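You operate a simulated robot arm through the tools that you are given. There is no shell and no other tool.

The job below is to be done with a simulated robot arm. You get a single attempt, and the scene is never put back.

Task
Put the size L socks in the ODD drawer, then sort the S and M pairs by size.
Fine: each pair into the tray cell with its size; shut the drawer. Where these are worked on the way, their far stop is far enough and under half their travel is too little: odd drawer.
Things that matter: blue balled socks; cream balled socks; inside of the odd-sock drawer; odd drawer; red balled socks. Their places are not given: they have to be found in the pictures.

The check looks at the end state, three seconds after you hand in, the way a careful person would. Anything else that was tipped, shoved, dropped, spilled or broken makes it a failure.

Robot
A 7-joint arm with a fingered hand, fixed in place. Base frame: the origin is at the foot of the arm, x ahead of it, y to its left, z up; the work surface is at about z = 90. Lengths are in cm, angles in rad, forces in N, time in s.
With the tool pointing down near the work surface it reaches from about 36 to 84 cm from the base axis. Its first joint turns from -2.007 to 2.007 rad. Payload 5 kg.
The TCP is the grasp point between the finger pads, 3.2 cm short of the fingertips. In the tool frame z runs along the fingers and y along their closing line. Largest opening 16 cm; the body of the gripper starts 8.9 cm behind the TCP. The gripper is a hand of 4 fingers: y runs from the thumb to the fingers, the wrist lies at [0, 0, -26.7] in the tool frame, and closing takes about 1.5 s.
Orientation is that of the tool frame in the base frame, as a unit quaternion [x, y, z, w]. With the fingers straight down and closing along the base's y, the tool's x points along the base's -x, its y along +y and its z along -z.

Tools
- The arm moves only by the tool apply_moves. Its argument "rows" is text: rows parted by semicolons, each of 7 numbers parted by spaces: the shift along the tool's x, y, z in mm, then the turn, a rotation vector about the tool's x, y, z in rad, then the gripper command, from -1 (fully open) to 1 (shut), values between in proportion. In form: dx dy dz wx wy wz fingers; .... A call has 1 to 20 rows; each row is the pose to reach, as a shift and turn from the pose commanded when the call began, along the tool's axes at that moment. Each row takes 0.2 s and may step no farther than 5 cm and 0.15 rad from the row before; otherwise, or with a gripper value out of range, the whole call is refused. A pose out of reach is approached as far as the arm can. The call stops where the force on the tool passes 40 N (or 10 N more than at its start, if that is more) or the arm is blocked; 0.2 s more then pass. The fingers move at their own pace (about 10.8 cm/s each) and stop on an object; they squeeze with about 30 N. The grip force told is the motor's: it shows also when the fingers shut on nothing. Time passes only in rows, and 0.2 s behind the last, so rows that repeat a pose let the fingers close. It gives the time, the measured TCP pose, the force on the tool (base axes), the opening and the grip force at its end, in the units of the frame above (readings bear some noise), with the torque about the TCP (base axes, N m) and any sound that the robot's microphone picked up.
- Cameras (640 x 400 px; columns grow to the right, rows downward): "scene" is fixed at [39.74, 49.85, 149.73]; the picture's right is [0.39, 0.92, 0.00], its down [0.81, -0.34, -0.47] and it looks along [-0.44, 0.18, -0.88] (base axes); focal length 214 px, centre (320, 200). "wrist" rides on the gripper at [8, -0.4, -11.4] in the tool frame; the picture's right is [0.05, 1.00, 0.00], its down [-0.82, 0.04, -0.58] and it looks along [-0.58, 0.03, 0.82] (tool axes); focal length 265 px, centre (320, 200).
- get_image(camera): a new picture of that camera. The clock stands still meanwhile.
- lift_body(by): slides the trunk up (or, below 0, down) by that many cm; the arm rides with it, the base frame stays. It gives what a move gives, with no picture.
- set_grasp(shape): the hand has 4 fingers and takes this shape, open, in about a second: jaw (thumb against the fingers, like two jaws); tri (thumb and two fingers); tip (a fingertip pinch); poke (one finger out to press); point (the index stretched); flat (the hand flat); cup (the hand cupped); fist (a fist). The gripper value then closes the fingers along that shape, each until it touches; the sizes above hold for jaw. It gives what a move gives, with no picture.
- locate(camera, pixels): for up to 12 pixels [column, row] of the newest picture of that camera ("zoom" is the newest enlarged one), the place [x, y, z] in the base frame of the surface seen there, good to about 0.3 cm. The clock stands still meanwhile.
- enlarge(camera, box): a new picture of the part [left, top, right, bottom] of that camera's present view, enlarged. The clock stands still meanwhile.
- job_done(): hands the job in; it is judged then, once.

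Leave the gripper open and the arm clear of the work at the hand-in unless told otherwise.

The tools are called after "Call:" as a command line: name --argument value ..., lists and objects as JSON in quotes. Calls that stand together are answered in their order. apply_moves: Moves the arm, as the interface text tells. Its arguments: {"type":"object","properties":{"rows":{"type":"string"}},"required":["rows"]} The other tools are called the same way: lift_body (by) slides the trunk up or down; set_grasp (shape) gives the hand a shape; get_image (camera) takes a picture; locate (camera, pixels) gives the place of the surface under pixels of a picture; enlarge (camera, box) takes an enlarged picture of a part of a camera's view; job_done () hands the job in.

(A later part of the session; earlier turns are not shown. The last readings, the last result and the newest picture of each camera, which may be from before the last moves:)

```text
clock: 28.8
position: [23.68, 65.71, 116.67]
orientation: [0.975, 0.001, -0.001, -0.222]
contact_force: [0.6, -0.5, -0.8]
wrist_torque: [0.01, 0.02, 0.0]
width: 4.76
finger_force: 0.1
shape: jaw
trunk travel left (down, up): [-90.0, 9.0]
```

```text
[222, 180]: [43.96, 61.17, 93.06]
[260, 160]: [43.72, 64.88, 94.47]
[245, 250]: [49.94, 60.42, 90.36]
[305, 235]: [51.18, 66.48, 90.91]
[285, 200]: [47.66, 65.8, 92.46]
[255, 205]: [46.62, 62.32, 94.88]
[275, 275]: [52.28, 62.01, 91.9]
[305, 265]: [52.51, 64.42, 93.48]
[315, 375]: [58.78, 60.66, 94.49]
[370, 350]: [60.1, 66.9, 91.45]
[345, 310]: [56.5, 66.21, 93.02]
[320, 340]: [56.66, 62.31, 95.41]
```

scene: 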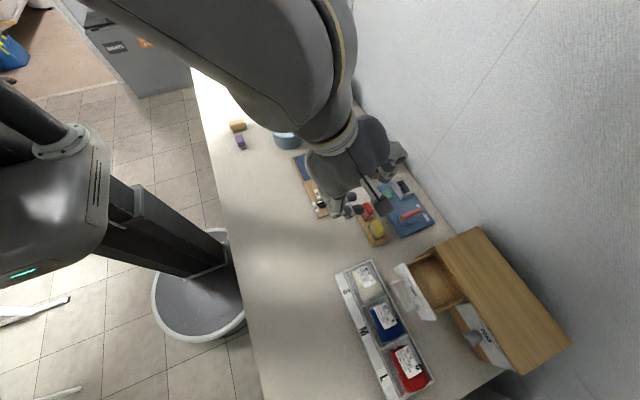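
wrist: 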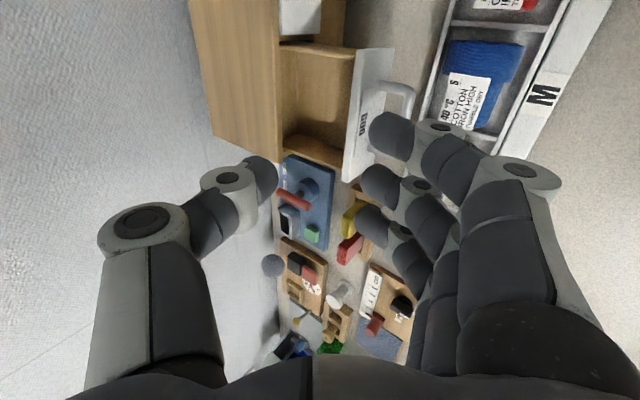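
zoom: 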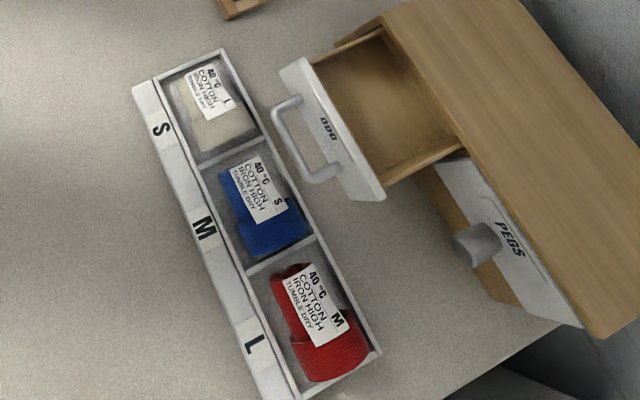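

Cream spans x 34–41, y 60.3–65.6, with its top at 95.5. The open drawer's panel is at y≈70 and its bar at y≈66.8. I'll pick cream with a 0.25 rad tilt and the thumb toward the drawer, going first above the sock with a 6.4 cm opening.

Call:
apply_moves --rows "46 20 10 -0.07 0 0 0.2; 92 45 30 -0.14 0 0 0.2; 138 69 50 -0.2 0 0 0.2; 138 69 63 -0.2 0 0 0.2; 138 69 63 -0.2 0 0 0.2"

Call:
get_image --camera "wrist"

Call:
get_image --camera "scene"

```text
refused: row 1 steps farther than a row can; nothing moved
```

```text
taken
```

wrist: 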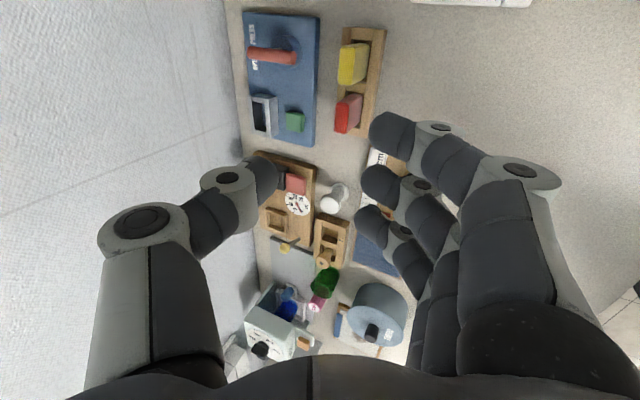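

```text
taken
```

scene: 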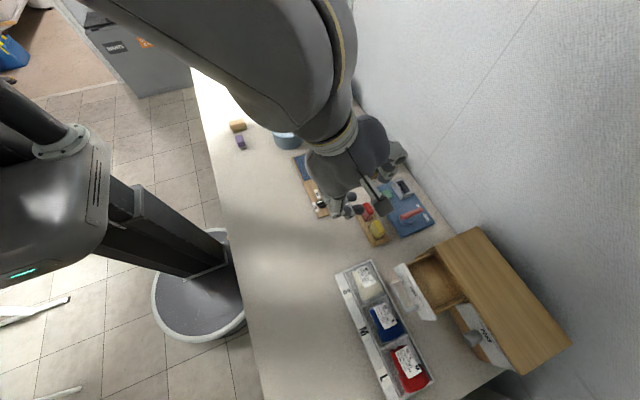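

The first row's step was slightly over 5 cm, so I'll split the path into smaller steps.

Call:
apply_moves --rows "35 17 10 -0.05 0 0 0.2; 70 34 24 -0.1 0 0 0.2; 105 52 38 -0.15 0 0 0.2; 138 69 52 -0.2 0 0 0.2; 138 69 63 -0.2 0 0 0.2; 138 69 63 -0.2 0 0 0.2"

Call:
get_image --camera "wrist"

Call:
get_image --camera "scene"

```text
clock: 30.2
position: [37.35, 62.16, 108.04]
orientation: [0.992, 0.0, -0.001, -0.125]
contact_force: [-0.3, 0.0, -0.6]
wrist_torque: [0.0, -0.02, 0.0]
width: 6.33
finger_force: 0.3
shape: jaw
trunk travel left (down, up): [-90.0, 9.0]
```

```text
taken
```

wrist: 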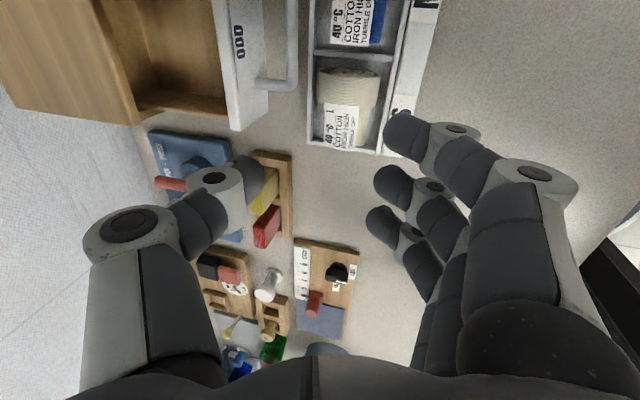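

```text
taken
```

scene: 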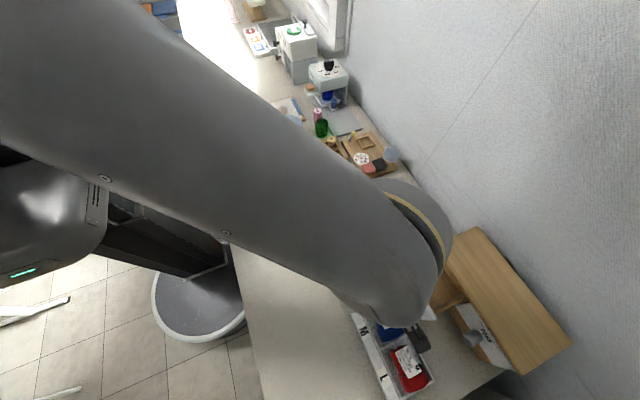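

The wrist camera sees cream at (345,110) between thumb and fingers. I'll lower 6 cm and check.

Call:
apply_moves --rows "1 7 29 0 0 0 0.2; 2 15 58 0 0 0 0.2; 2 15 58 0 0 0 0.2"

Call:
get_image --camera "wrist"

```text
clock: 31.0
position: [37.59, 62.07, 102.06]
orientation: [0.992, 0.0, 0.0, -0.124]
contact_force: [0.0, -0.1, -0.1]
wrist_torque: [0.03, 0.04, 0.01]
width: 6.34
finger_force: 0.0
shape: jaw
trunk travel left (down, up): [-90.0, 9.0]
```

```text
taken
```

wrist: 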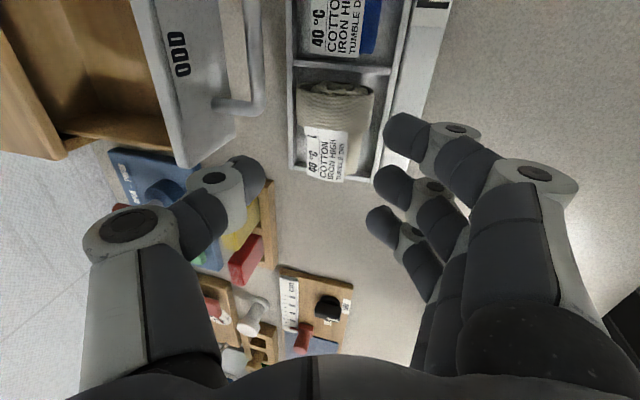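

Checking the alignment of the sock edges against the finger tips.

Call:
locate --camera "wrist" --pixels '[[300, 110], [370, 110], [335, 110], [310, 150], [355, 165], [262, 175], [377, 185], [388, 130], [370, 220], [290, 110], [392, 60], [340, 85]]'

```text
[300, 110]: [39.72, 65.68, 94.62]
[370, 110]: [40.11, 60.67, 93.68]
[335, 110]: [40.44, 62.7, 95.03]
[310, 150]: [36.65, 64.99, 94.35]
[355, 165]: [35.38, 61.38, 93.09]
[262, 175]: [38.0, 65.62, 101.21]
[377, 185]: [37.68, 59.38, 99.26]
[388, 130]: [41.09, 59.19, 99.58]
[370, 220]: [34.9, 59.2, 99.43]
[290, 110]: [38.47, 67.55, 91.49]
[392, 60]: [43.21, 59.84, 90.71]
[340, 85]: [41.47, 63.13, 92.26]
```

The sock centre is y≈63.15, so I'll shift +0.4 cm in y, open to 7 cm, and descend to the grasp height in steps.

Call:
apply_moves --rows "0 -4 1 0 0 0 0.12; 0 1 20 0 0 0 0.12; 0 6 40 0 0 0 0.12; 0 10.7 58 0 0 0 0.12; 0 10.7 58 0 0 0 0.12"

Call:
get_image --camera "wrist"

```text
clock: 32.2
position: [37.59, 62.62, 96.06]
orientation: [0.992, 0.0, 0.0, -0.125]
contact_force: [-0.6, -1.0, 2.1]
wrist_torque: [-0.07, 0.01, -0.05]
width: 6.98
finger_force: 0.0
shape: jaw
trunk travel left (down, up): [-90.0, 9.0]
```

```text
taken
```

wrist: 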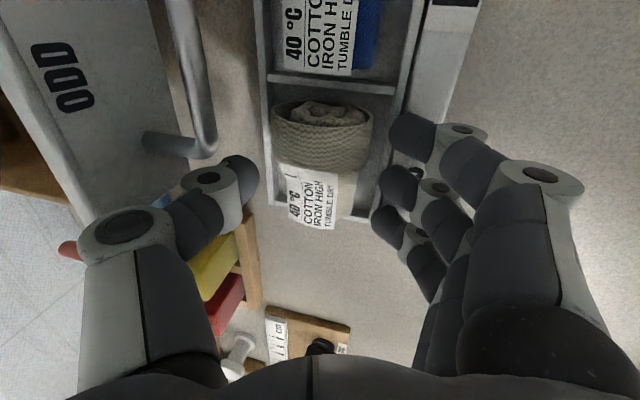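

The hand straddles cream, with only a slight touch of about 2 N. I'll raise 2 mm and close.

Call:
apply_moves --rows "0 -0.5 -2 0 0 0 0.3; 0 -0.5 -2 0 0 0 0.5; 0 -0.5 -2 0 0 0 0.7; 0 -0.5 -2 0 0 0 0.9; 0 -0.5 -2 0 0 0 1; 0 -0.5 -2 0 0 0 1; 0 -0.5 -2 0 0 0 1"

Call:
get_image --camera "wrist"

```text
clock: 33.8
position: [37.64, 62.57, 96.41]
orientation: [0.992, 0.0, 0.0, -0.125]
contact_force: [-0.2, -0.4, 4.4]
wrist_torque: [0.06, 0.02, 0.01]
width: 3.07
finger_force: 29.6
shape: jaw
trunk travel left (down, up): [-90.0, 9.0]
```

```text
taken
```

wrist: 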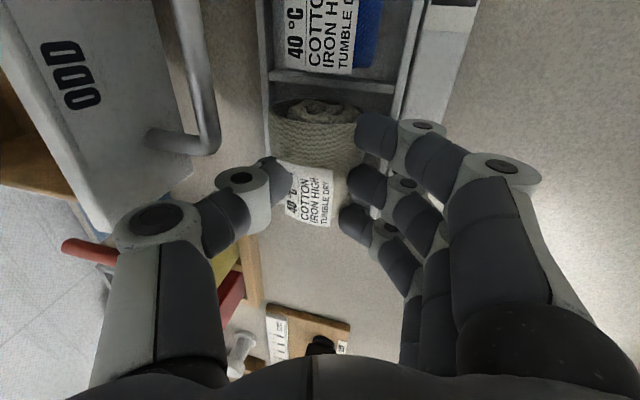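

The hand gripped at 3.1 cm width with 30 N, so the sock is soft or held near its top. I'll lift gently and check.

Call:
apply_moves --rows "0 -2.5 -10 0 0 0 1; 0 -5 -20 0 0 0 1; 0 -10 -40 0 0 0 1; 0 -10 -40 0 0 0 1"

Call:
get_image --camera "wrist"

```text
clock: 34.8
position: [37.54, 62.5, 100.44]
orientation: [0.992, 0.0, 0.001, -0.125]
contact_force: [-0.3, -0.1, -0.3]
wrist_torque: [-0.01, -0.01, 0.01]
width: 1.77
finger_force: 29.6
shape: jaw
trunk travel left (down, up): [-90.0, 9.0]
```

```text
taken
```

wrist: 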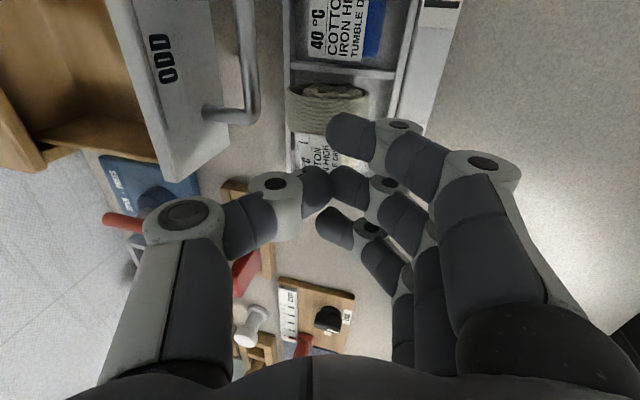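

Cream slipped out because the tilted thumb rode too high on it. It still lies in its cell. I'll raise, remove the tilt so the thumb tip goes as low as the fingers, and yaw a little so the thumb clears the drawer panel.

Call:
apply_moves --rows "0 -5 -20 0 0 0 0.8; 0 -10 -40 0 0 0 0.5; 0 -12 -48 -0.12 0 0 0.12; 0 -12 -48 -0.25 0 0 0.12; 0 -12 -48 -0.25 0 0 0.12"

Call:
apply_moves --rows "0 0 0 0 0 -0.1 0.12; 0 0 0 0 0 -0.17 0.12; 0 0 0 0 0 -0.17 0.12"

Call:
get_image --camera "wrist"

```text
clock: 36.0
position: [37.75, 62.49, 105.46]
orientation: [1.0, 0.0, 0.0, 0.0]
contact_force: [-0.8, -1.0, 0.0]
wrist_torque: [0.01, -0.03, 0.01]
width: 6.99
finger_force: 0.1
shape: jaw
trunk travel left (down, up): [-90.0, 9.0]
```

```text
clock: 36.8
position: [37.65, 62.53, 105.47]
orientation: [0.996, 0.085, 0.0, 0.0]
contact_force: [-0.7, 0.3, 0.0]
wrist_torque: [0.0, 0.02, -0.04]
width: 6.98
finger_force: 0.2
shape: jaw
trunk travel left (down, up): [-90.0, 9.0]
```

```text
taken
```

wrist: 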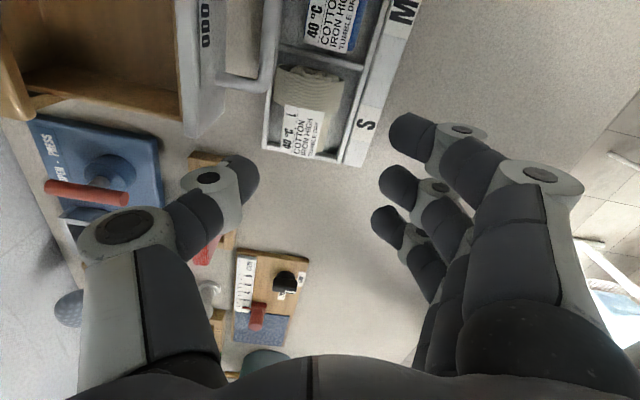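

The yaw is as wanted. I'll re-measure cream from this view.

Call:
locate --camera "wrist" --pixels '[[275, 90], [341, 100], [308, 90], [285, 135], [318, 145], [300, 130], [265, 140], [345, 160], [188, 135], [222, 85], [275, 70]]'

Call:
enlarge --camera "wrist" --box '[180, 30, 440, 210]'

```text
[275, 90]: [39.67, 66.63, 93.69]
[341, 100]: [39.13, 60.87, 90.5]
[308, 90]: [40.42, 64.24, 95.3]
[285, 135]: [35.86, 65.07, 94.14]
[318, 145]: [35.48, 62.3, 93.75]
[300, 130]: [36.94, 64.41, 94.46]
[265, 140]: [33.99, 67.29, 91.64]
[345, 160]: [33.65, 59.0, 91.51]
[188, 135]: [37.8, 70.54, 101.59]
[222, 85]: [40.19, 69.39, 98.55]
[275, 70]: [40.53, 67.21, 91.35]
```

```text
2.22 times, centred on (310, 120) of wrist
```

zoom: 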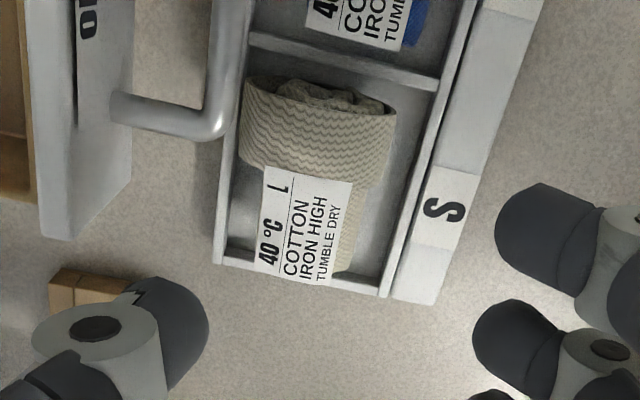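

Cream has shifted about 1 cm toward the +y wall (centre y≈63.9). I'll re-centre on it and lower to just above grasp height.

Call:
apply_moves --rows "-2.3 -13.3 0 0 0 0 0.1; -2.3 -13.3 30 0 0 0 0.1; -2.3 -13.3 60 0 0 0 0.1; -2.3 -13.3 80 0 0 0 0.1; -2.3 -13.3 80 0 0 0 0.1"

Call:
get_image --camera "wrist"

Call:
enlarge --camera "wrist" --box '[180, 60, 460, 260]'

```text
clock: 38.0
position: [37.2, 63.73, 97.46]
orientation: [0.996, 0.085, 0.0, 0.0]
contact_force: [0.7, 0.8, 0.0]
wrist_torque: [0.02, 0.0, 0.0]
width: 7.11
finger_force: 0.1
shape: jaw
trunk travel left (down, up): [-90.0, 9.0]
```

```text
taken
```

wrist: 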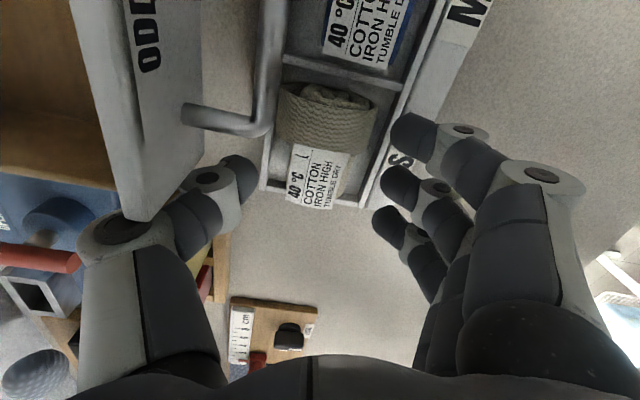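

```text
2.00 times, centred on (320, 160) of wrist
```

zoom: 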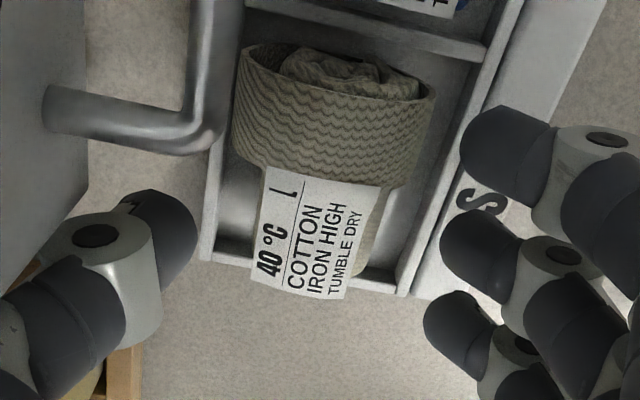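

The panel's corner appears near the thumb joint at (130,220), so I'll measure that clearance.

Call:
locate --camera "wrist" --pixels '[[140, 200], [150, 215], [110, 225], [95, 228], [165, 230], [120, 150], [130, 235], [208, 178], [232, 175], [382, 185], [405, 130]]'

```text
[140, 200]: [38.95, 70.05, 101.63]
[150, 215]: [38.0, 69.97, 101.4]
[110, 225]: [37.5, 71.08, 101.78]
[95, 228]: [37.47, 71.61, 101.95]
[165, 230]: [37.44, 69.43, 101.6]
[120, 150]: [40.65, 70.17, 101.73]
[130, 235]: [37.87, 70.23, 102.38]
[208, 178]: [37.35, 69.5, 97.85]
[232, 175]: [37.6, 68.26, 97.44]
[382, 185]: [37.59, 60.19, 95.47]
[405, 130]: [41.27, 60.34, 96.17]
```

Clearance is only about 3 mm, so I'll shift 5 mm toward −x and then lower to z≈95.3.

Call:
apply_moves --rows "-5 -1 0 0 0 0 0.1; -5 -1 0 0 0 0 0.1; -5 -1 10 0 0 0 0.1; -5 -1 21 0 0 0 0.1; -5 -1 21 0 0 0 0.1"

Call:
enlarge --camera "wrist" --box '[60, 60, 460, 280]'

```text
clock: 39.2
position: [36.57, 63.69, 95.34]
orientation: [0.996, 0.085, 0.0, 0.0]
contact_force: [-0.2, 0.4, -0.1]
wrist_torque: [0.04, 0.02, 0.02]
width: 7.15
finger_force: 0.1
shape: jaw
trunk travel left (down, up): [-90.0, 9.0]
```

```text
1.60 times, centred on (260, 170) of wrist
```

zoom: 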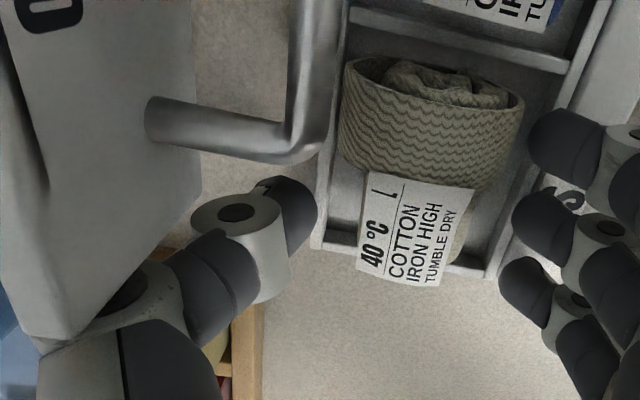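

No contact yet. I'll lower 3 mm more and close slowly.

Call:
apply_moves --rows "0 0 3 0 0 0 0.1; 0 0 3 0 0 0 0.25; 0 0 3 0 0 0 0.4; 0 0 3 0 0 0 0.55; 0 0 3 0 0 0 0.7; 0 0 3 0 0 0 0.85; 0 0 3 0 0 0 1; 0 0 3 0 0 0 1; 0 0 3 0 0 0 1; 0 0 3 0 0 0 1"

Call:
enlarge --camera "wrist" --box '[60, 60, 460, 280]'

```text
clock: 41.4
position: [36.53, 63.75, 95.11]
orientation: [0.996, 0.085, 0.0, 0.0]
contact_force: [-0.7, 0.8, 2.4]
wrist_torque: [0.03, 0.02, 0.03]
width: 3.76
finger_force: 30.3
shape: jaw
trunk travel left (down, up): [-90.0, 9.0]
```

```text
1.60 times, centred on (260, 170) of wrist
```

zoom: 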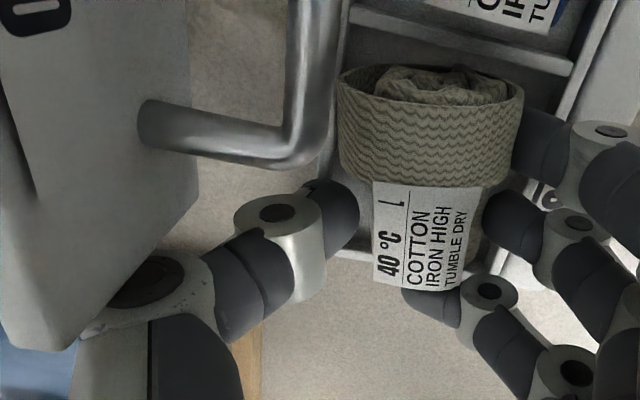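

Now the fingers wrap the sock body well. I'll lift slowly.

Call:
apply_moves --rows "0 0 -7 0 0 0 1; 0 0 -14 0 0 0 1; 0 0 -24 0 0 0 1; 0 0 -37 0 0 0 1; 0 0 -37 0 0 0 1"

Call:
get_image --camera "wrist"

```text
clock: 42.6
position: [36.73, 63.68, 98.8]
orientation: [0.996, 0.086, 0.0, 0.0]
contact_force: [-1.6, -0.1, -1.2]
wrist_torque: [0.0, 0.0, 0.0]
width: 3.78
finger_force: 30.0
shape: jaw
trunk travel left (down, up): [-90.0, 9.0]
```

```text
taken
```

wrist: 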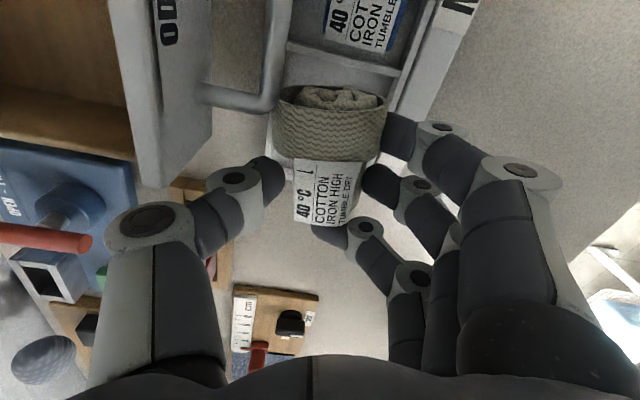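

Cream is held. I'll move it away from the handle bar (−x, −y) and then raise it clear of the drawer.

Call:
apply_moves --rows "-6 7 0 0 0 0 1; -12 13 -3 0 0 0 1; -12 13 -40 0 0 0 1; -12 13 -80 0 0 0 1; -12 13 -120 0 0 0 1; -12 13 -120 0 0 0 1"

Call:
get_image --camera "wrist"

Call:
get_image --camera "scene"

```text
clock: 44.0
position: [35.83, 62.21, 110.79]
orientation: [0.996, 0.085, 0.0, 0.001]
contact_force: [-0.1, -0.3, 0.4]
wrist_torque: [0.0, -0.01, 0.01]
width: 3.78
finger_force: 29.9
shape: jaw
trunk travel left (down, up): [-90.0, 9.0]
```

```text
taken
```

wrist: 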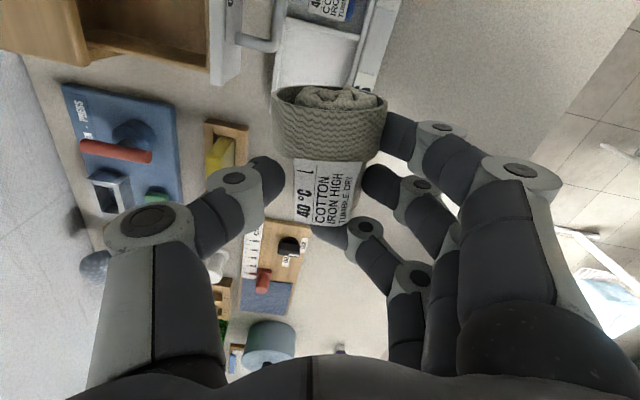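

```text
taken
```

scene: 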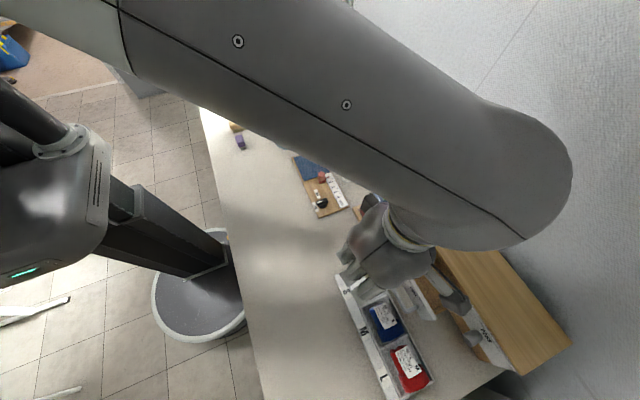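

Cream is firmly held and lifted. I'll remove the yaw, then carry it over the drawer opening at a safe height with a slight tilt.

Call:
apply_moves --rows "0 0 0 0 0 0.08 1; 0 0 0 0 0 0.17 1; 0 0 0 0 0 0.17 1"

Call:
apply_moves --rows "13 -24 -5 0.04 0 0 1; 26 -48 -8 0.08 0 0 1; 39 -72 -8 0.12 0 0 1; 52 -96 -8 0.16 0 0 1; 65 -121 -8 0.2 0 0 1; 65 -121 -8 0.2 0 0 1"

Call:
get_image --camera "wrist"

Call:
get_image --camera "scene"

```text
clock: 44.8
position: [35.65, 62.28, 110.83]
orientation: [1.0, 0.001, 0.0, 0.0]
contact_force: [-0.6, 0.2, -0.5]
wrist_torque: [0.02, 0.01, 0.04]
width: 3.77
finger_force: 30.0
shape: jaw
trunk travel left (down, up): [-90.0, 9.0]
```

```text
clock: 46.2
position: [42.05, 74.33, 111.75]
orientation: [0.995, 0.001, 0.0, -0.101]
contact_force: [-0.7, -1.1, 0.4]
wrist_torque: [0.0, -0.04, -0.02]
width: 3.69
finger_force: 30.0
shape: jaw
trunk travel left (down, up): [-90.0, 9.0]
```

```text
taken
```

wrist: 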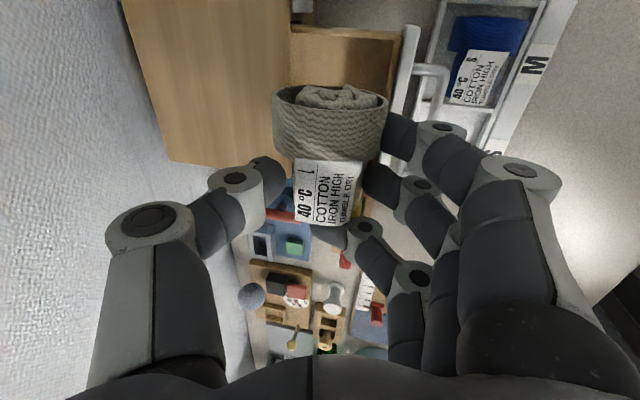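

```text
taken
```

scene: 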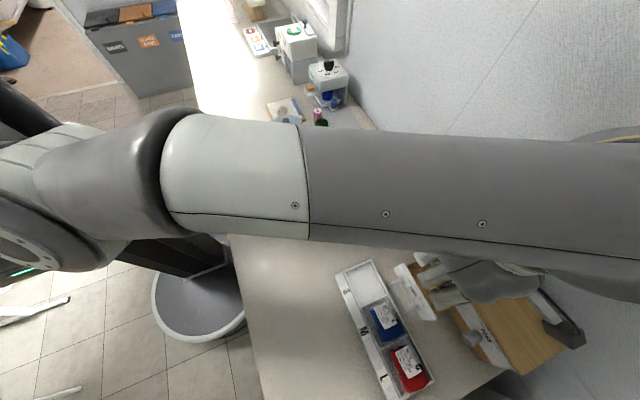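

Measuring sock and drawer positions in this view.

Call:
locate --camera "wrist" --pixels '[[278, 120], [382, 120], [330, 90], [330, 130], [310, 215], [350, 215], [290, 60], [405, 60], [345, 28], [380, 45], [320, 60], [420, 45]]'

```text
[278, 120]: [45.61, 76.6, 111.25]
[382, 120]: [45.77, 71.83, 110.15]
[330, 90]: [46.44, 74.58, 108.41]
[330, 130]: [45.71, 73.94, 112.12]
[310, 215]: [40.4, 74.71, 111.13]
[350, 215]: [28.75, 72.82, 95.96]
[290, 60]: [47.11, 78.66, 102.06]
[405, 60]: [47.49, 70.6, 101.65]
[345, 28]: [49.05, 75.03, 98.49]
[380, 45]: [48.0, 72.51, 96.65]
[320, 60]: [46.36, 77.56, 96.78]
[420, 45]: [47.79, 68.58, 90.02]
```

The sock centre is (43, 74.2) and the drawer centre is (43.7, 74.8). I'll shift slightly and lower to just above the drawer walls.

Call:
apply_moves --rows "5 -3 10 0 0 0 1; 5 2 34 0 0 0 1; 5 6 52 0 0 0 1; 5 8.5 67 0 0 0 1; 5 8.5 67 0 0 0 1"

Call:
get_image --camera "wrist"

```text
clock: 47.4
position: [42.51, 74.76, 105.32]
orientation: [0.995, 0.001, 0.002, -0.104]
contact_force: [2.1, 1.8, 22.1]
wrist_torque: [0.9, -0.04, -0.09]
width: 3.75
finger_force: 30.0
shape: jaw
out of reach, approached as far as the arm can: row 1, 2, 3, 4, 5
trunk travel left (down, up): [-90.0, 9.0]
```

```text
taken
```

wrist: 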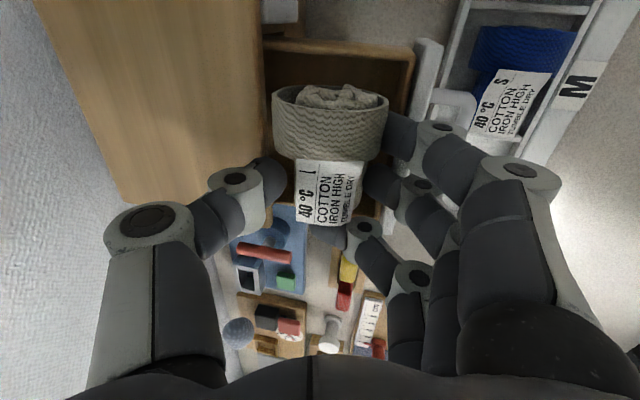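

Contact of 22 N: the thumb knuckle rests on the top edge of the box. I'll raise 1 cm, tilt 0.2 more so the thumb hangs inside the opening, and come in a bit toward −y.

Call:
apply_moves --rows "0 -2 -12 0 0 0 1; 2 4 -14 0.1 0 0 1; 2 9 -8 0.2 0 0 1; 2 9 -8 0.2 0 0 1"

Call:
get_image --camera "wrist"

```text
clock: 48.2
position: [44.52, 76.7, 105.59]
orientation: [0.983, -0.005, -0.009, -0.183]
contact_force: [-15.5, -37.9, 14.6]
wrist_torque: [-1.4, 0.16, -0.52]
width: 4.13
finger_force: 30.3
shape: jaw
out of reach, approached as far as the arm can: row 2, 3, 4
trunk travel left (down, up): [-90.0, 9.0]
stopped in row 4: the force on the tool passed its limit at 54 N (the readings are from after the stop); the commanded pose is now the measured one
```

```text
taken
```

wrist: 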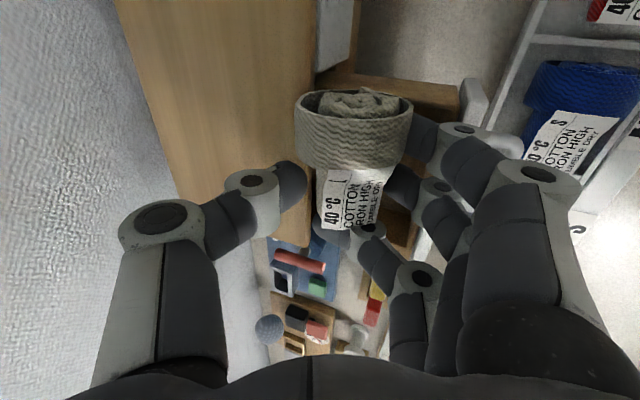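

The arm went out of reach there and drifted into the box edge with about 40 N. I'll back straight up now.

Call:
apply_moves --rows "0 3 -12 0 0 0 1; 0 2 -25 0 0 0 1; 0 2 -40 0 0 0 1; 0 2 -55 0 0 0 1; 0 2 -55 0 0 0 1"

Call:
get_image --camera "wrist"

Call:
get_image --camera "scene"

```text
clock: 49.4
position: [45.65, 76.56, 110.3]
orientation: [0.983, -0.001, -0.007, -0.182]
contact_force: [-0.6, 0.8, -0.5]
wrist_torque: [0.0, 0.03, 0.02]
width: 3.68
finger_force: 30.0
shape: jaw
out of reach, approached as far as the arm can: row 1, 2, 3, 4, 5
trunk travel left (down, up): [-90.0, 9.0]
```

```text
taken
```

wrist: 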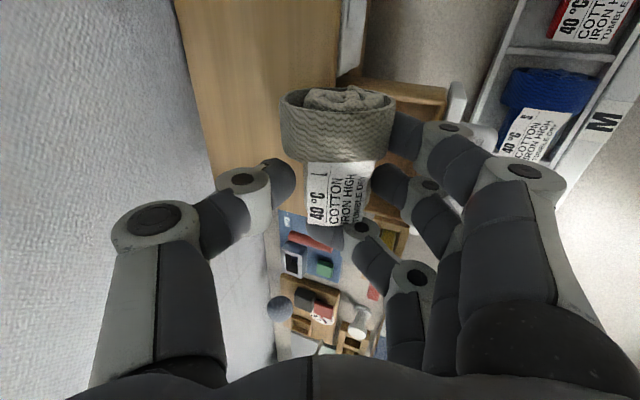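

```text
taken
```

scene: 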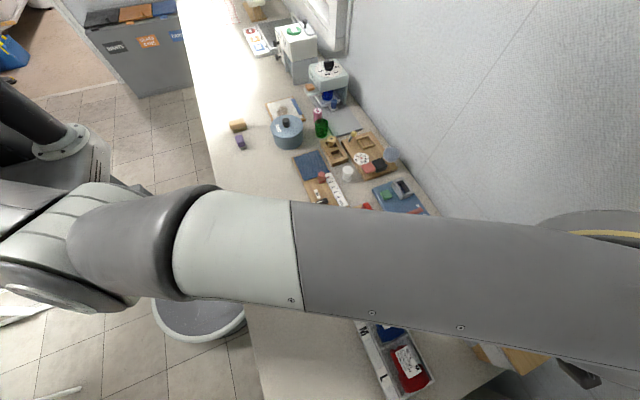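

I'm clear of contact and cream is still held. I'll pull the pose back to a reachable one above the opening, with more tilt and less reach.

Call:
apply_moves --rows "-5 6 -5 0.02 0 0 1; -10 12 -5 0.05 0 0 1; -15 12 0 0.08 0 0 1; -15 12 0 0.08 0 0 1"

Call:
get_image --camera "wrist"

```text
clock: 50.4
position: [45.82, 78.42, 110.18]
orientation: [0.975, -0.003, -0.007, -0.222]
contact_force: [-0.4, 0.1, 0.4]
wrist_torque: [0.02, 0.02, 0.01]
width: 3.68
finger_force: 29.8
shape: jaw
out of reach, approached as far as the arm can: row 1, 2, 3, 4
trunk travel left (down, up): [-90.0, 9.0]
```

```text
taken
```

wrist: 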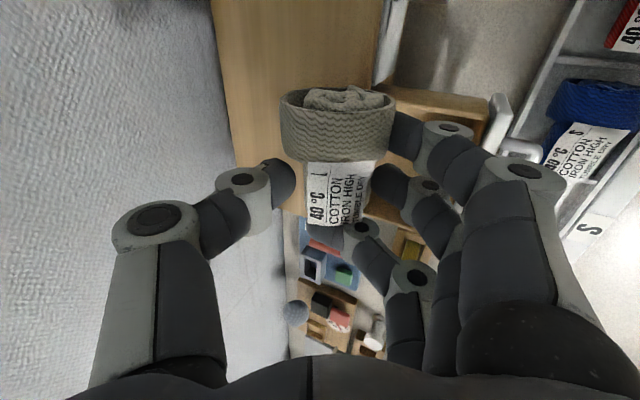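

The arm seems stuck at full stretch: it tilts around a fixed wrist. I'll command a larger pull back toward the robot to bend the elbow again, staying high.

Call:
apply_moves --rows "-20 30 -25 0 0 0 1; -40 60 -50 0 0 0 1; -60 90 -60 0 0 0 1; -80 120 -60 0 0 0 1; -80 120 -60 0 0 0 1"

Call:
get_image --camera "scene"

```text
clock: 51.6
position: [46.1, 78.1, 112.11]
orientation: [0.975, -0.002, -0.007, -0.222]
contact_force: [1.3, -0.2, -1.5]
wrist_torque: [0.0, 0.0, -0.01]
width: 3.71
finger_force: 29.9
shape: jaw
out of reach, approached as far as the arm can: row 1, 2, 3, 4, 5
trunk travel left (down, up): [-90.0, 9.0]
```

```text
taken
```

scene: 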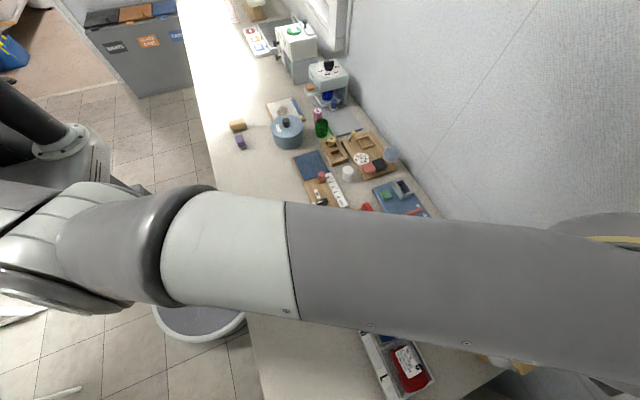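

The arm is fully straight and the commanded point lies exactly along it, so it can't fold. I'll command a sideways motion toward +x, −y, over free space and high up, to break the alignment.

Call:
apply_moves --rows "36 20 -23 0 0 0 1; 72 41 -46 0 0 0 1; 108 62 -69 0 0 0 1; 144 83 -92 0 0 0 1; 180 104 -115 0 0 0 1; 216 125 -138 0 0 0 1; 250 145 -159 0 0 0 1; 250 145 -159 0 0 0 1"

Call:
get_image --camera "scene"

```text
clock: 53.4
position: [67.98, 56.78, 119.56]
orientation: [0.975, -0.002, -0.007, -0.222]
contact_force: [-0.6, -1.2, -1.3]
wrist_torque: [0.0, -0.01, -0.02]
width: 3.66
finger_force: 29.9
shape: jaw
out of reach, approached as far as the arm can: row 2, 5, 6, 7, 8
trunk travel left (down, up): [-90.0, 9.0]
```

```text
taken
```

scene: 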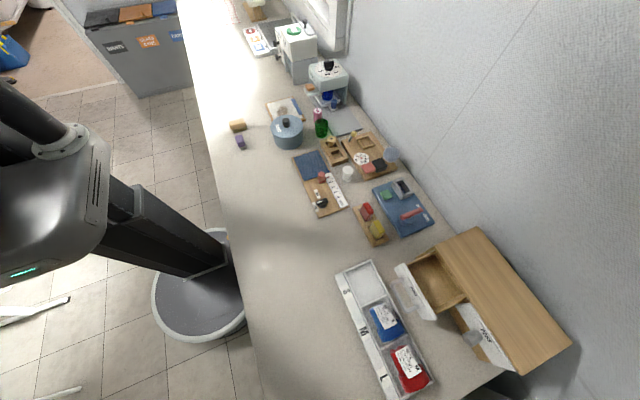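

The scene and drawer look undisturbed. Now I'll command sideways the other way (−x, +y), well inside reach, so the elbow folds.

Call:
apply_moves --rows "-40 -18 9 0 0 0 1; -80 -36 17 0 0 0 1; -120 -54 26 0 0 0 1; -160 -72 35 0 0 0 1; -200 -90 43 0 0 0 1; -200 -90 43 0 0 0 1"

Call:
get_image --camera "scene"

```text
clock: 54.8
position: [52.47, 72.03, 121.27]
orientation: [0.975, -0.004, -0.007, -0.221]
contact_force: [0.5, -1.3, -0.1]
wrist_torque: [-0.01, 0.01, -0.02]
width: 3.67
finger_force: 29.6
shape: jaw
out of reach, approached as far as the arm can: row 1, 2, 3, 4, 5, 6
trunk travel left (down, up): [-90.0, 9.0]
```

```text
taken
```

scene: 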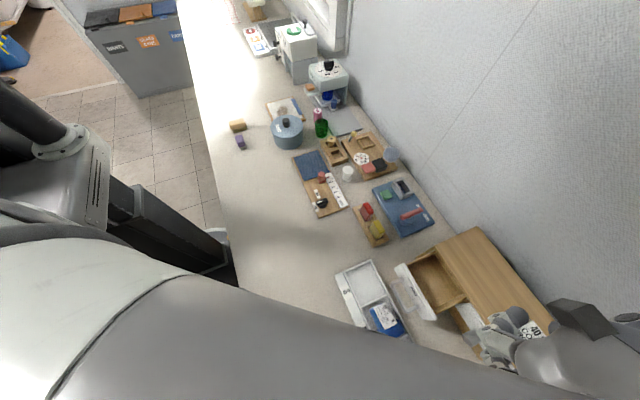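

During the earlier sweep toward +x the intermediate points around (45–50, 50) were reached. I'll step there slowly and stop as soon as it reaches them.

Call:
apply_moves --rows "30 6 -2 0 0 0 1; 60 12 -4 0 0 0 1; 90 18 -6 0 0 0 1; 100 20 -7 0 0 0 1; 100 20 -7 0 0 0 1"

```text
clock: 56.0
position: [58.17, 67.92, 120.1]
orientation: [0.975, -0.004, -0.006, -0.223]
contact_force: [-0.3, 0.1, 0.2]
wrist_torque: [0.01, 0.01, 0.0]
width: 3.65
finger_force: 29.7
shape: jaw
out of reach, approached as far as the arm can: row 1, 2, 3, 4, 5
trunk travel left (down, up): [-90.0, 9.0]
```

Still straight. I'll try a vertical component instead: up 15 cm, then down, well away from objects.

Call:
apply_moves --rows "0 -20 -40 0 0 0 1; 0 -40 -80 0 0 0 1; 0 -60 -120 0 0 0 1; 0 -75 -150 0 0 0 1; 0 -75 -150 0 0 0 1; 0 -75 -150 0 0 0 1"

Call:
get_image --camera "scene"

```text
clock: 57.4
position: [54.45, 66.09, 133.66]
orientation: [0.975, -0.003, -0.007, -0.223]
contact_force: [0.9, -0.2, -0.3]
wrist_torque: [0.02, -0.04, 0.02]
width: 3.62
finger_force: 29.9
shape: jaw
out of reach, approached as far as the arm can: row 1, 2, 3, 4, 5, 6
trunk travel left (down, up): [-90.0, 9.0]
```

```text
taken
```

scene: 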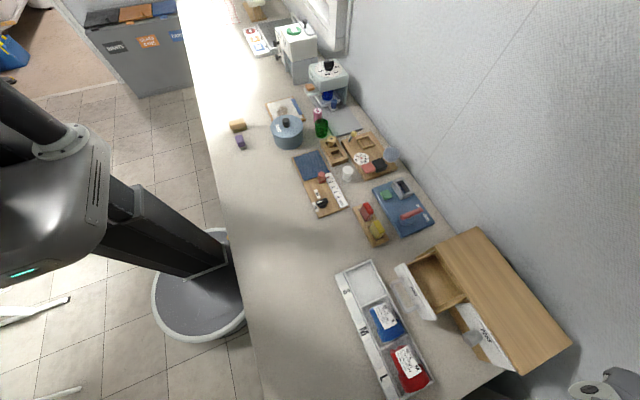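

From the pictures, the elbow normally sits to the −x side, and the earlier sweep briefly solved. I'll probe with small single steps and watch for the "out of reach" flag to clear.

Call:
apply_moves --rows "-20 -25 0 0 0 0 1"

Call:
apply_moves --rows "-20 -25 0 0 0 0 1"

Call:
apply_moves --rows "-20 -25 0 0 0 0 1"

Call:
apply_moves --rows "30 10 0 0 0 0 1"

```text
clock: 57.8
position: [52.4, 67.53, 134.24]
orientation: [0.975, -0.003, -0.007, -0.223]
contact_force: [0.3, 0.5, 0.2]
wrist_torque: [0.0, 0.02, -0.03]
width: 3.64
finger_force: 29.3
shape: jaw
out of reach, approached as far as the arm can: row 1
trunk travel left (down, up): [-90.0, 9.0]
```

```text
clock: 58.2
position: [50.08, 68.92, 134.75]
orientation: [0.975, -0.002, -0.005, -0.222]
contact_force: [0.0, 0.3, -0.2]
wrist_torque: [-0.01, -0.07, -0.01]
width: 3.64
finger_force: 29.7
shape: jaw
out of reach, approached as far as the arm can: row 1
trunk travel left (down, up): [-90.0, 9.0]
```

```text
clock: 58.6
position: [47.28, 70.84, 135.24]
orientation: [0.975, -0.003, -0.006, -0.221]
contact_force: [-0.5, 0.1, 0.2]
wrist_torque: [-0.08, -0.05, 0.0]
width: 3.63
finger_force: 29.7
shape: jaw
out of reach, approached as far as the arm can: row 1
trunk travel left (down, up): [-90.0, 9.0]
```

```text
clock: 59.0
position: [49.62, 69.36, 134.5]
orientation: [0.975, -0.003, -0.007, -0.221]
contact_force: [0.3, 0.2, -0.2]
wrist_torque: [-0.03, 0.06, 0.02]
width: 3.63
finger_force: 30.1
shape: jaw
out of reach, approached as far as the arm can: row 1
trunk travel left (down, up): [-90.0, 9.0]
```

Direction follows but the elbow stays straight. I'll swing back toward −x/+y, then repeat the quick four-step sweep that solved before, stopping at its fourth step.

Call:
apply_moves --rows "-40 -18 9 0 0 0 1; -80 -36 17 0 0 0 1; -120 -54 26 0 0 0 1; -120 -54 26 0 0 0 1; -120 -54 26 0 0 0 1"

Call:
apply_moves --rows "36 26 -13 0 0 0 1; 72 52 -26 0 0 0 1; 108 78 -39 0 0 0 1; 144 104 -52 0 0 0 1"

```text
clock: 60.2
position: [37.64, 76.17, 135.15]
orientation: [0.975, -0.002, -0.008, -0.221]
contact_force: [0.1, -0.3, -0.4]
wrist_torque: [-0.06, 0.03, -0.02]
width: 3.61
finger_force: 30.0
shape: jaw
out of reach, approached as far as the arm can: row 1, 2, 3, 4, 5
trunk travel left (down, up): [-90.0, 9.0]
```

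```text
clock: 61.2
position: [53.37, 65.3, 135.9]
orientation: [0.975, -0.003, -0.008, -0.222]
contact_force: [0.1, -0.7, -0.5]
wrist_torque: [0.02, 0.04, 0.04]
width: 3.61
finger_force: 30.1
shape: jaw
out of reach, approached as far as the arm can: row 1, 2, 3, 4
trunk travel left (down, up): [-90.0, 9.0]
```

Still unsolved. The hand is high and clear (z≈136), so I'll lower the trunk 8 cm, which changes the geometry between shoulder and target.

Call:
lift_body --by -8

Call:
apply_moves --rows "0 10 0 0 0 0 1"

```text
clock: 62.4
position: [53.03, 65.37, 127.96]
orientation: [0.975, -0.003, -0.006, -0.222]
contact_force: [-0.2, -0.2, 0.3]
wrist_torque: [-0.01, 0.03, -0.04]
width: 3.63
finger_force: 30.2
shape: jaw
trunk travel left (down, up): [-82.0, 17.0]
```

```text
clock: 62.8
position: [53.62, 64.91, 127.8]
orientation: [0.975, -0.003, -0.008, -0.221]
contact_force: [-0.2, 0.0, -0.3]
wrist_torque: [0.03, -0.04, -0.01]
width: 3.6
finger_force: 30.1
shape: jaw
out of reach, approached as far as the arm can: row 1
trunk travel left (down, up): [-82.0, 17.0]
```

I'll sweep sideways (+x, −y) and downward together, which is the direction an up-left elbow would fold.

Call:
apply_moves --rows "32 33 8 0 0 0 1; 64 66 17 0 0 0 1; 96 99 25 0 0 0 1; 128 132 34 0 0 0 1; 128 132 34 0 0 0 1"

Call:
get_image --camera "scene"

```text
clock: 64.0
position: [66.69, 54.96, 119.1]
orientation: [0.975, -0.002, -0.007, -0.221]
contact_force: [0.1, 0.0, -0.1]
wrist_torque: [0.02, -0.02, -0.02]
width: 3.6
finger_force: 30.2
shape: jaw
out of reach, approached as far as the arm can: row 1, 2, 3, 4, 5
trunk travel left (down, up): [-82.0, 17.0]
```

```text
taken
```

scene: 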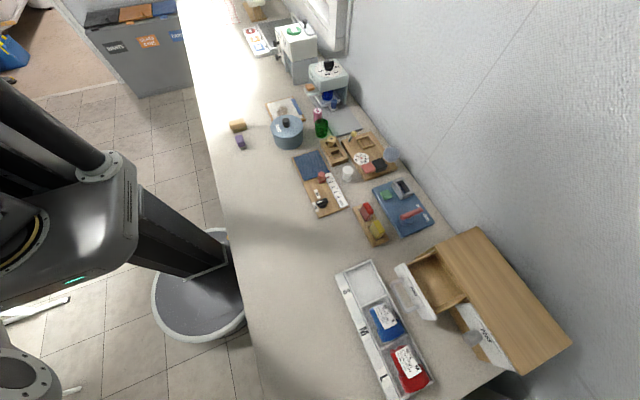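

Lowering the trunk reset the commanded pose to the measured one. Now I'll command slightly inward and then straight down over the free area here, to see if the elbow folds that way.

Call:
apply_moves --rows "-25 18 -9 0 0 0 1; -40 32 -16 0 0 0 1; -40 42 5 0 0 0 1; -40 55 32 0 0 0 1; -40 68 59 0 0 0 1; -40 75 73 0 0 0 1; -40 75 73 0 0 0 1"

```text
clock: 65.6
position: [68.59, 55.6, 111.15]
orientation: [0.975, -0.002, -0.006, -0.221]
contact_force: [-0.5, -0.1, 0.5]
wrist_torque: [-0.01, 0.0, -0.01]
width: 3.59
finger_force: 29.8
shape: jaw
out of reach, approached as far as the arm can: row 1, 2, 3, 4, 5, 6, 7
trunk travel left (down, up): [-82.0, 17.0]
```

Still held out. To test whether a wrist limit is responsible, I'll yaw the hand a little one way here in free space and see whether the position error shrinks.

Call:
apply_moves --rows "0 0 -20 0 0 -0.15 1; 0 0 -20 0 0 -0.3 1; 0 0 -20 0 0 -0.45 1; 0 0 -20 0 0 -0.6 1; 0 0 -20 0 0 -0.6 1"

Call:
apply_moves --rows "0 0 0 0 0 0.15 1; 0 0 0 0 0 0.3 1; 0 0 0 0 0 0.45 1; 0 0 0 0 0 0.6 1; 0 0 0 0 0 0.75 1; 0 0 0 0 0 0.9 1; 0 0 0 0 0 1.05 1; 0 0 0 0 0 1.2 1"

```text
clock: 66.8
position: [68.73, 54.75, 112.82]
orientation: [0.932, 0.287, 0.058, -0.213]
contact_force: [0.8, 0.1, -0.3]
wrist_torque: [0.03, -0.03, -0.04]
width: 3.6
finger_force: 29.5
shape: jaw
trunk travel left (down, up): [-82.0, 17.0]
```

```text
clock: 68.6
position: [68.66, 54.69, 112.82]
orientation: [0.931, -0.291, -0.074, -0.208]
contact_force: [0.0, -0.2, 0.0]
wrist_torque: [0.01, 0.02, 0.03]
width: 3.62
finger_force: 29.9
shape: jaw
trunk travel left (down, up): [-82.0, 17.0]
```

Both yaws were reached without a flag, so orientation isn't the limit; only inward motion fails. I'll try an inward pull again from this yaw.

Call:
apply_moves --rows "-16 44 -12 0 0 0 1; -32 88 -24 0 0 0 1; -48 132 -36 0 0 0 1; -48 132 -36 0 0 0 1"

```text
clock: 69.6
position: [68.68, 53.94, 114.88]
orientation: [0.931, -0.29, -0.073, -0.209]
contact_force: [0.0, -0.5, -0.8]
wrist_torque: [0.03, 0.02, 0.01]
width: 3.62
finger_force: 29.6
shape: jaw
out of reach, approached as far as the arm can: row 1, 2, 3, 4
trunk travel left (down, up): [-82.0, 17.0]
```

My guess is that the elbow has passed slightly beyond straight to its stop, so inward motion pushes against the stop. I'll go fully outward first, then sideways (+x) and inward in one sweep so it re-folds on the right side.

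Call:
apply_moves --rows "10.8 -22 5.3 0 0 0 1; 10.8 -22 5.3 0 0 0 1; 34.6 13.4 -15 0 0 0 1; 47.6 49.8 -32.6 0 0 0 1; 60.5 86.2 -50.1 0 0 0 1; 47.6 112.5 -56.4 0 0 0 1; 34.7 138.9 -62.7 0 0 0 1"

```text
clock: 71.2
position: [63.73, 38.81, 114.95]
orientation: [0.931, -0.291, -0.072, -0.21]
contact_force: [0.6, 0.2, -0.4]
wrist_torque: [-0.01, 0.01, 0.0]
width: 3.6
finger_force: 30.2
shape: jaw
out of reach, approached as far as the arm can: row 1, 2
trunk travel left (down, up): [-82.0, 17.0]
```

The elbow folded: (63.7, 38.8, 115) with no flag. Now I'll restore the yaw and check the sock in the hand.

Call:
apply_moves --rows "0 0 0 0 0 -0.15 1; 0 0 0 0 0 -0.3 1; 0 0 0 0 0 -0.45 1; 0 0 0 0 0 -0.6 1; 0 0 0 0 0 -0.6 1"

Call:
get_image --camera "wrist"

Call:
get_image --camera "scene"

```text
clock: 72.4
position: [63.9, 39.03, 114.92]
orientation: [0.975, -0.001, -0.006, -0.222]
contact_force: [-0.9, 0.5, -0.7]
wrist_torque: [0.01, 0.02, -0.01]
width: 3.6
finger_force: 29.9
shape: jaw
trunk travel left (down, up): [-82.0, 17.0]
```

```text
taken
```

wrist: 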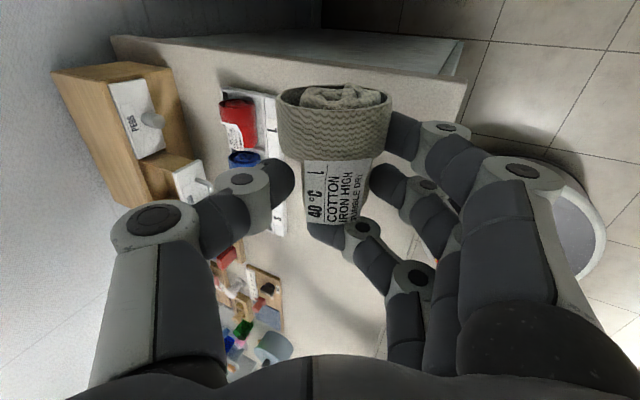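

```text
taken
```

scene: 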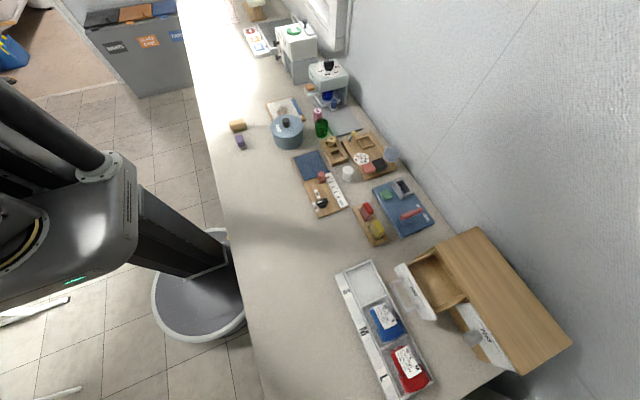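

Cream is still held and the workspace looks unchanged. I'll re-measure the drawer, since I bumped the box edge earlier.

Call:
enlarge --camera "scene" --box '[330, 220, 580, 400]'

Call:
locate --camera "scene" --pixels '[[397, 267], [434, 318], [436, 250], [466, 300], [420, 290], [395, 290], [475, 230], [567, 346], [430, 272], [445, 290]]'

```text
2.22 times, centred on (455, 310) of scene
```

zoom: 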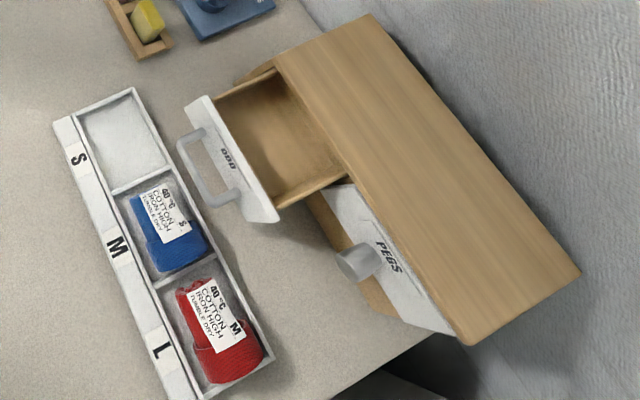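

```text
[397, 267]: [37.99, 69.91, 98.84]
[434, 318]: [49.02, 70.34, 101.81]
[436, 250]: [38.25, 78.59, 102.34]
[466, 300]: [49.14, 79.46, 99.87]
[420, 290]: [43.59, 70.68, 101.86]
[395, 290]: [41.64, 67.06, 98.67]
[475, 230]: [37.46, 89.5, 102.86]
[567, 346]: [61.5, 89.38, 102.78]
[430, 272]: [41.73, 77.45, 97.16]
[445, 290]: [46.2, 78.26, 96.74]
```

Nothing moved. I'll carry cream to above the drawer opening at z≈115, with a tilt of 0.4 so the wrist stays well inside reach.

Call:
apply_moves --rows "-24 -35 17 0 0 0 1; -48 -70 34 0 0 0 1; -72 -105 50 0 0 0 1; -96 -140 67 0 0 0 1; -120 -175 84 0 0 0 1; -144 -210 101 -0.01 0 0 1; -168 -245 117 -0.02 0 0 1; -192 -280 134 -0.035 0 0 1; -214 -313 150 -0.046 0 0 1; -214 -313 150 -0.046 0 0 1"

Call:
get_image --camera "wrist"

```text
clock: 74.6
position: [42.47, 73.79, 115.13]
orientation: [0.98, -0.003, -0.006, -0.199]
contact_force: [0.7, 0.1, 0.2]
wrist_torque: [0.01, 0.02, 0.03]
width: 3.57
finger_force: 29.9
shape: jaw
trunk travel left (down, up): [-82.0, 17.0]
```

```text
taken
```

wrist: 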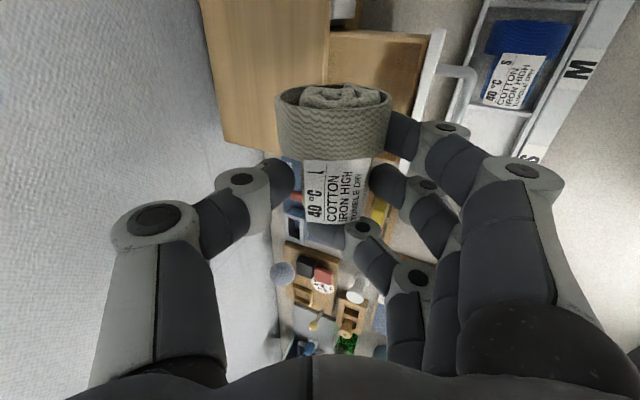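

I reached it without a flag. I'll check the sock position relative to the drawer.

Call:
locate --camera "wrist" --pixels '[[282, 120], [386, 120], [335, 90], [335, 135], [312, 210], [335, 215], [330, 45], [428, 50], [270, 165], [375, 180]]'

```text
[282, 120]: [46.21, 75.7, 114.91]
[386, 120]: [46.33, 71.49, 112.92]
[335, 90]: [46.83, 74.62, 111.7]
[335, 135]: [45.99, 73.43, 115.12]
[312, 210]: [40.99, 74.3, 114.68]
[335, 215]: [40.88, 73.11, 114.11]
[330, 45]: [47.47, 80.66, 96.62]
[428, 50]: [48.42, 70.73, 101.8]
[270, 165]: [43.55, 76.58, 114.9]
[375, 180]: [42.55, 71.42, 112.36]
```

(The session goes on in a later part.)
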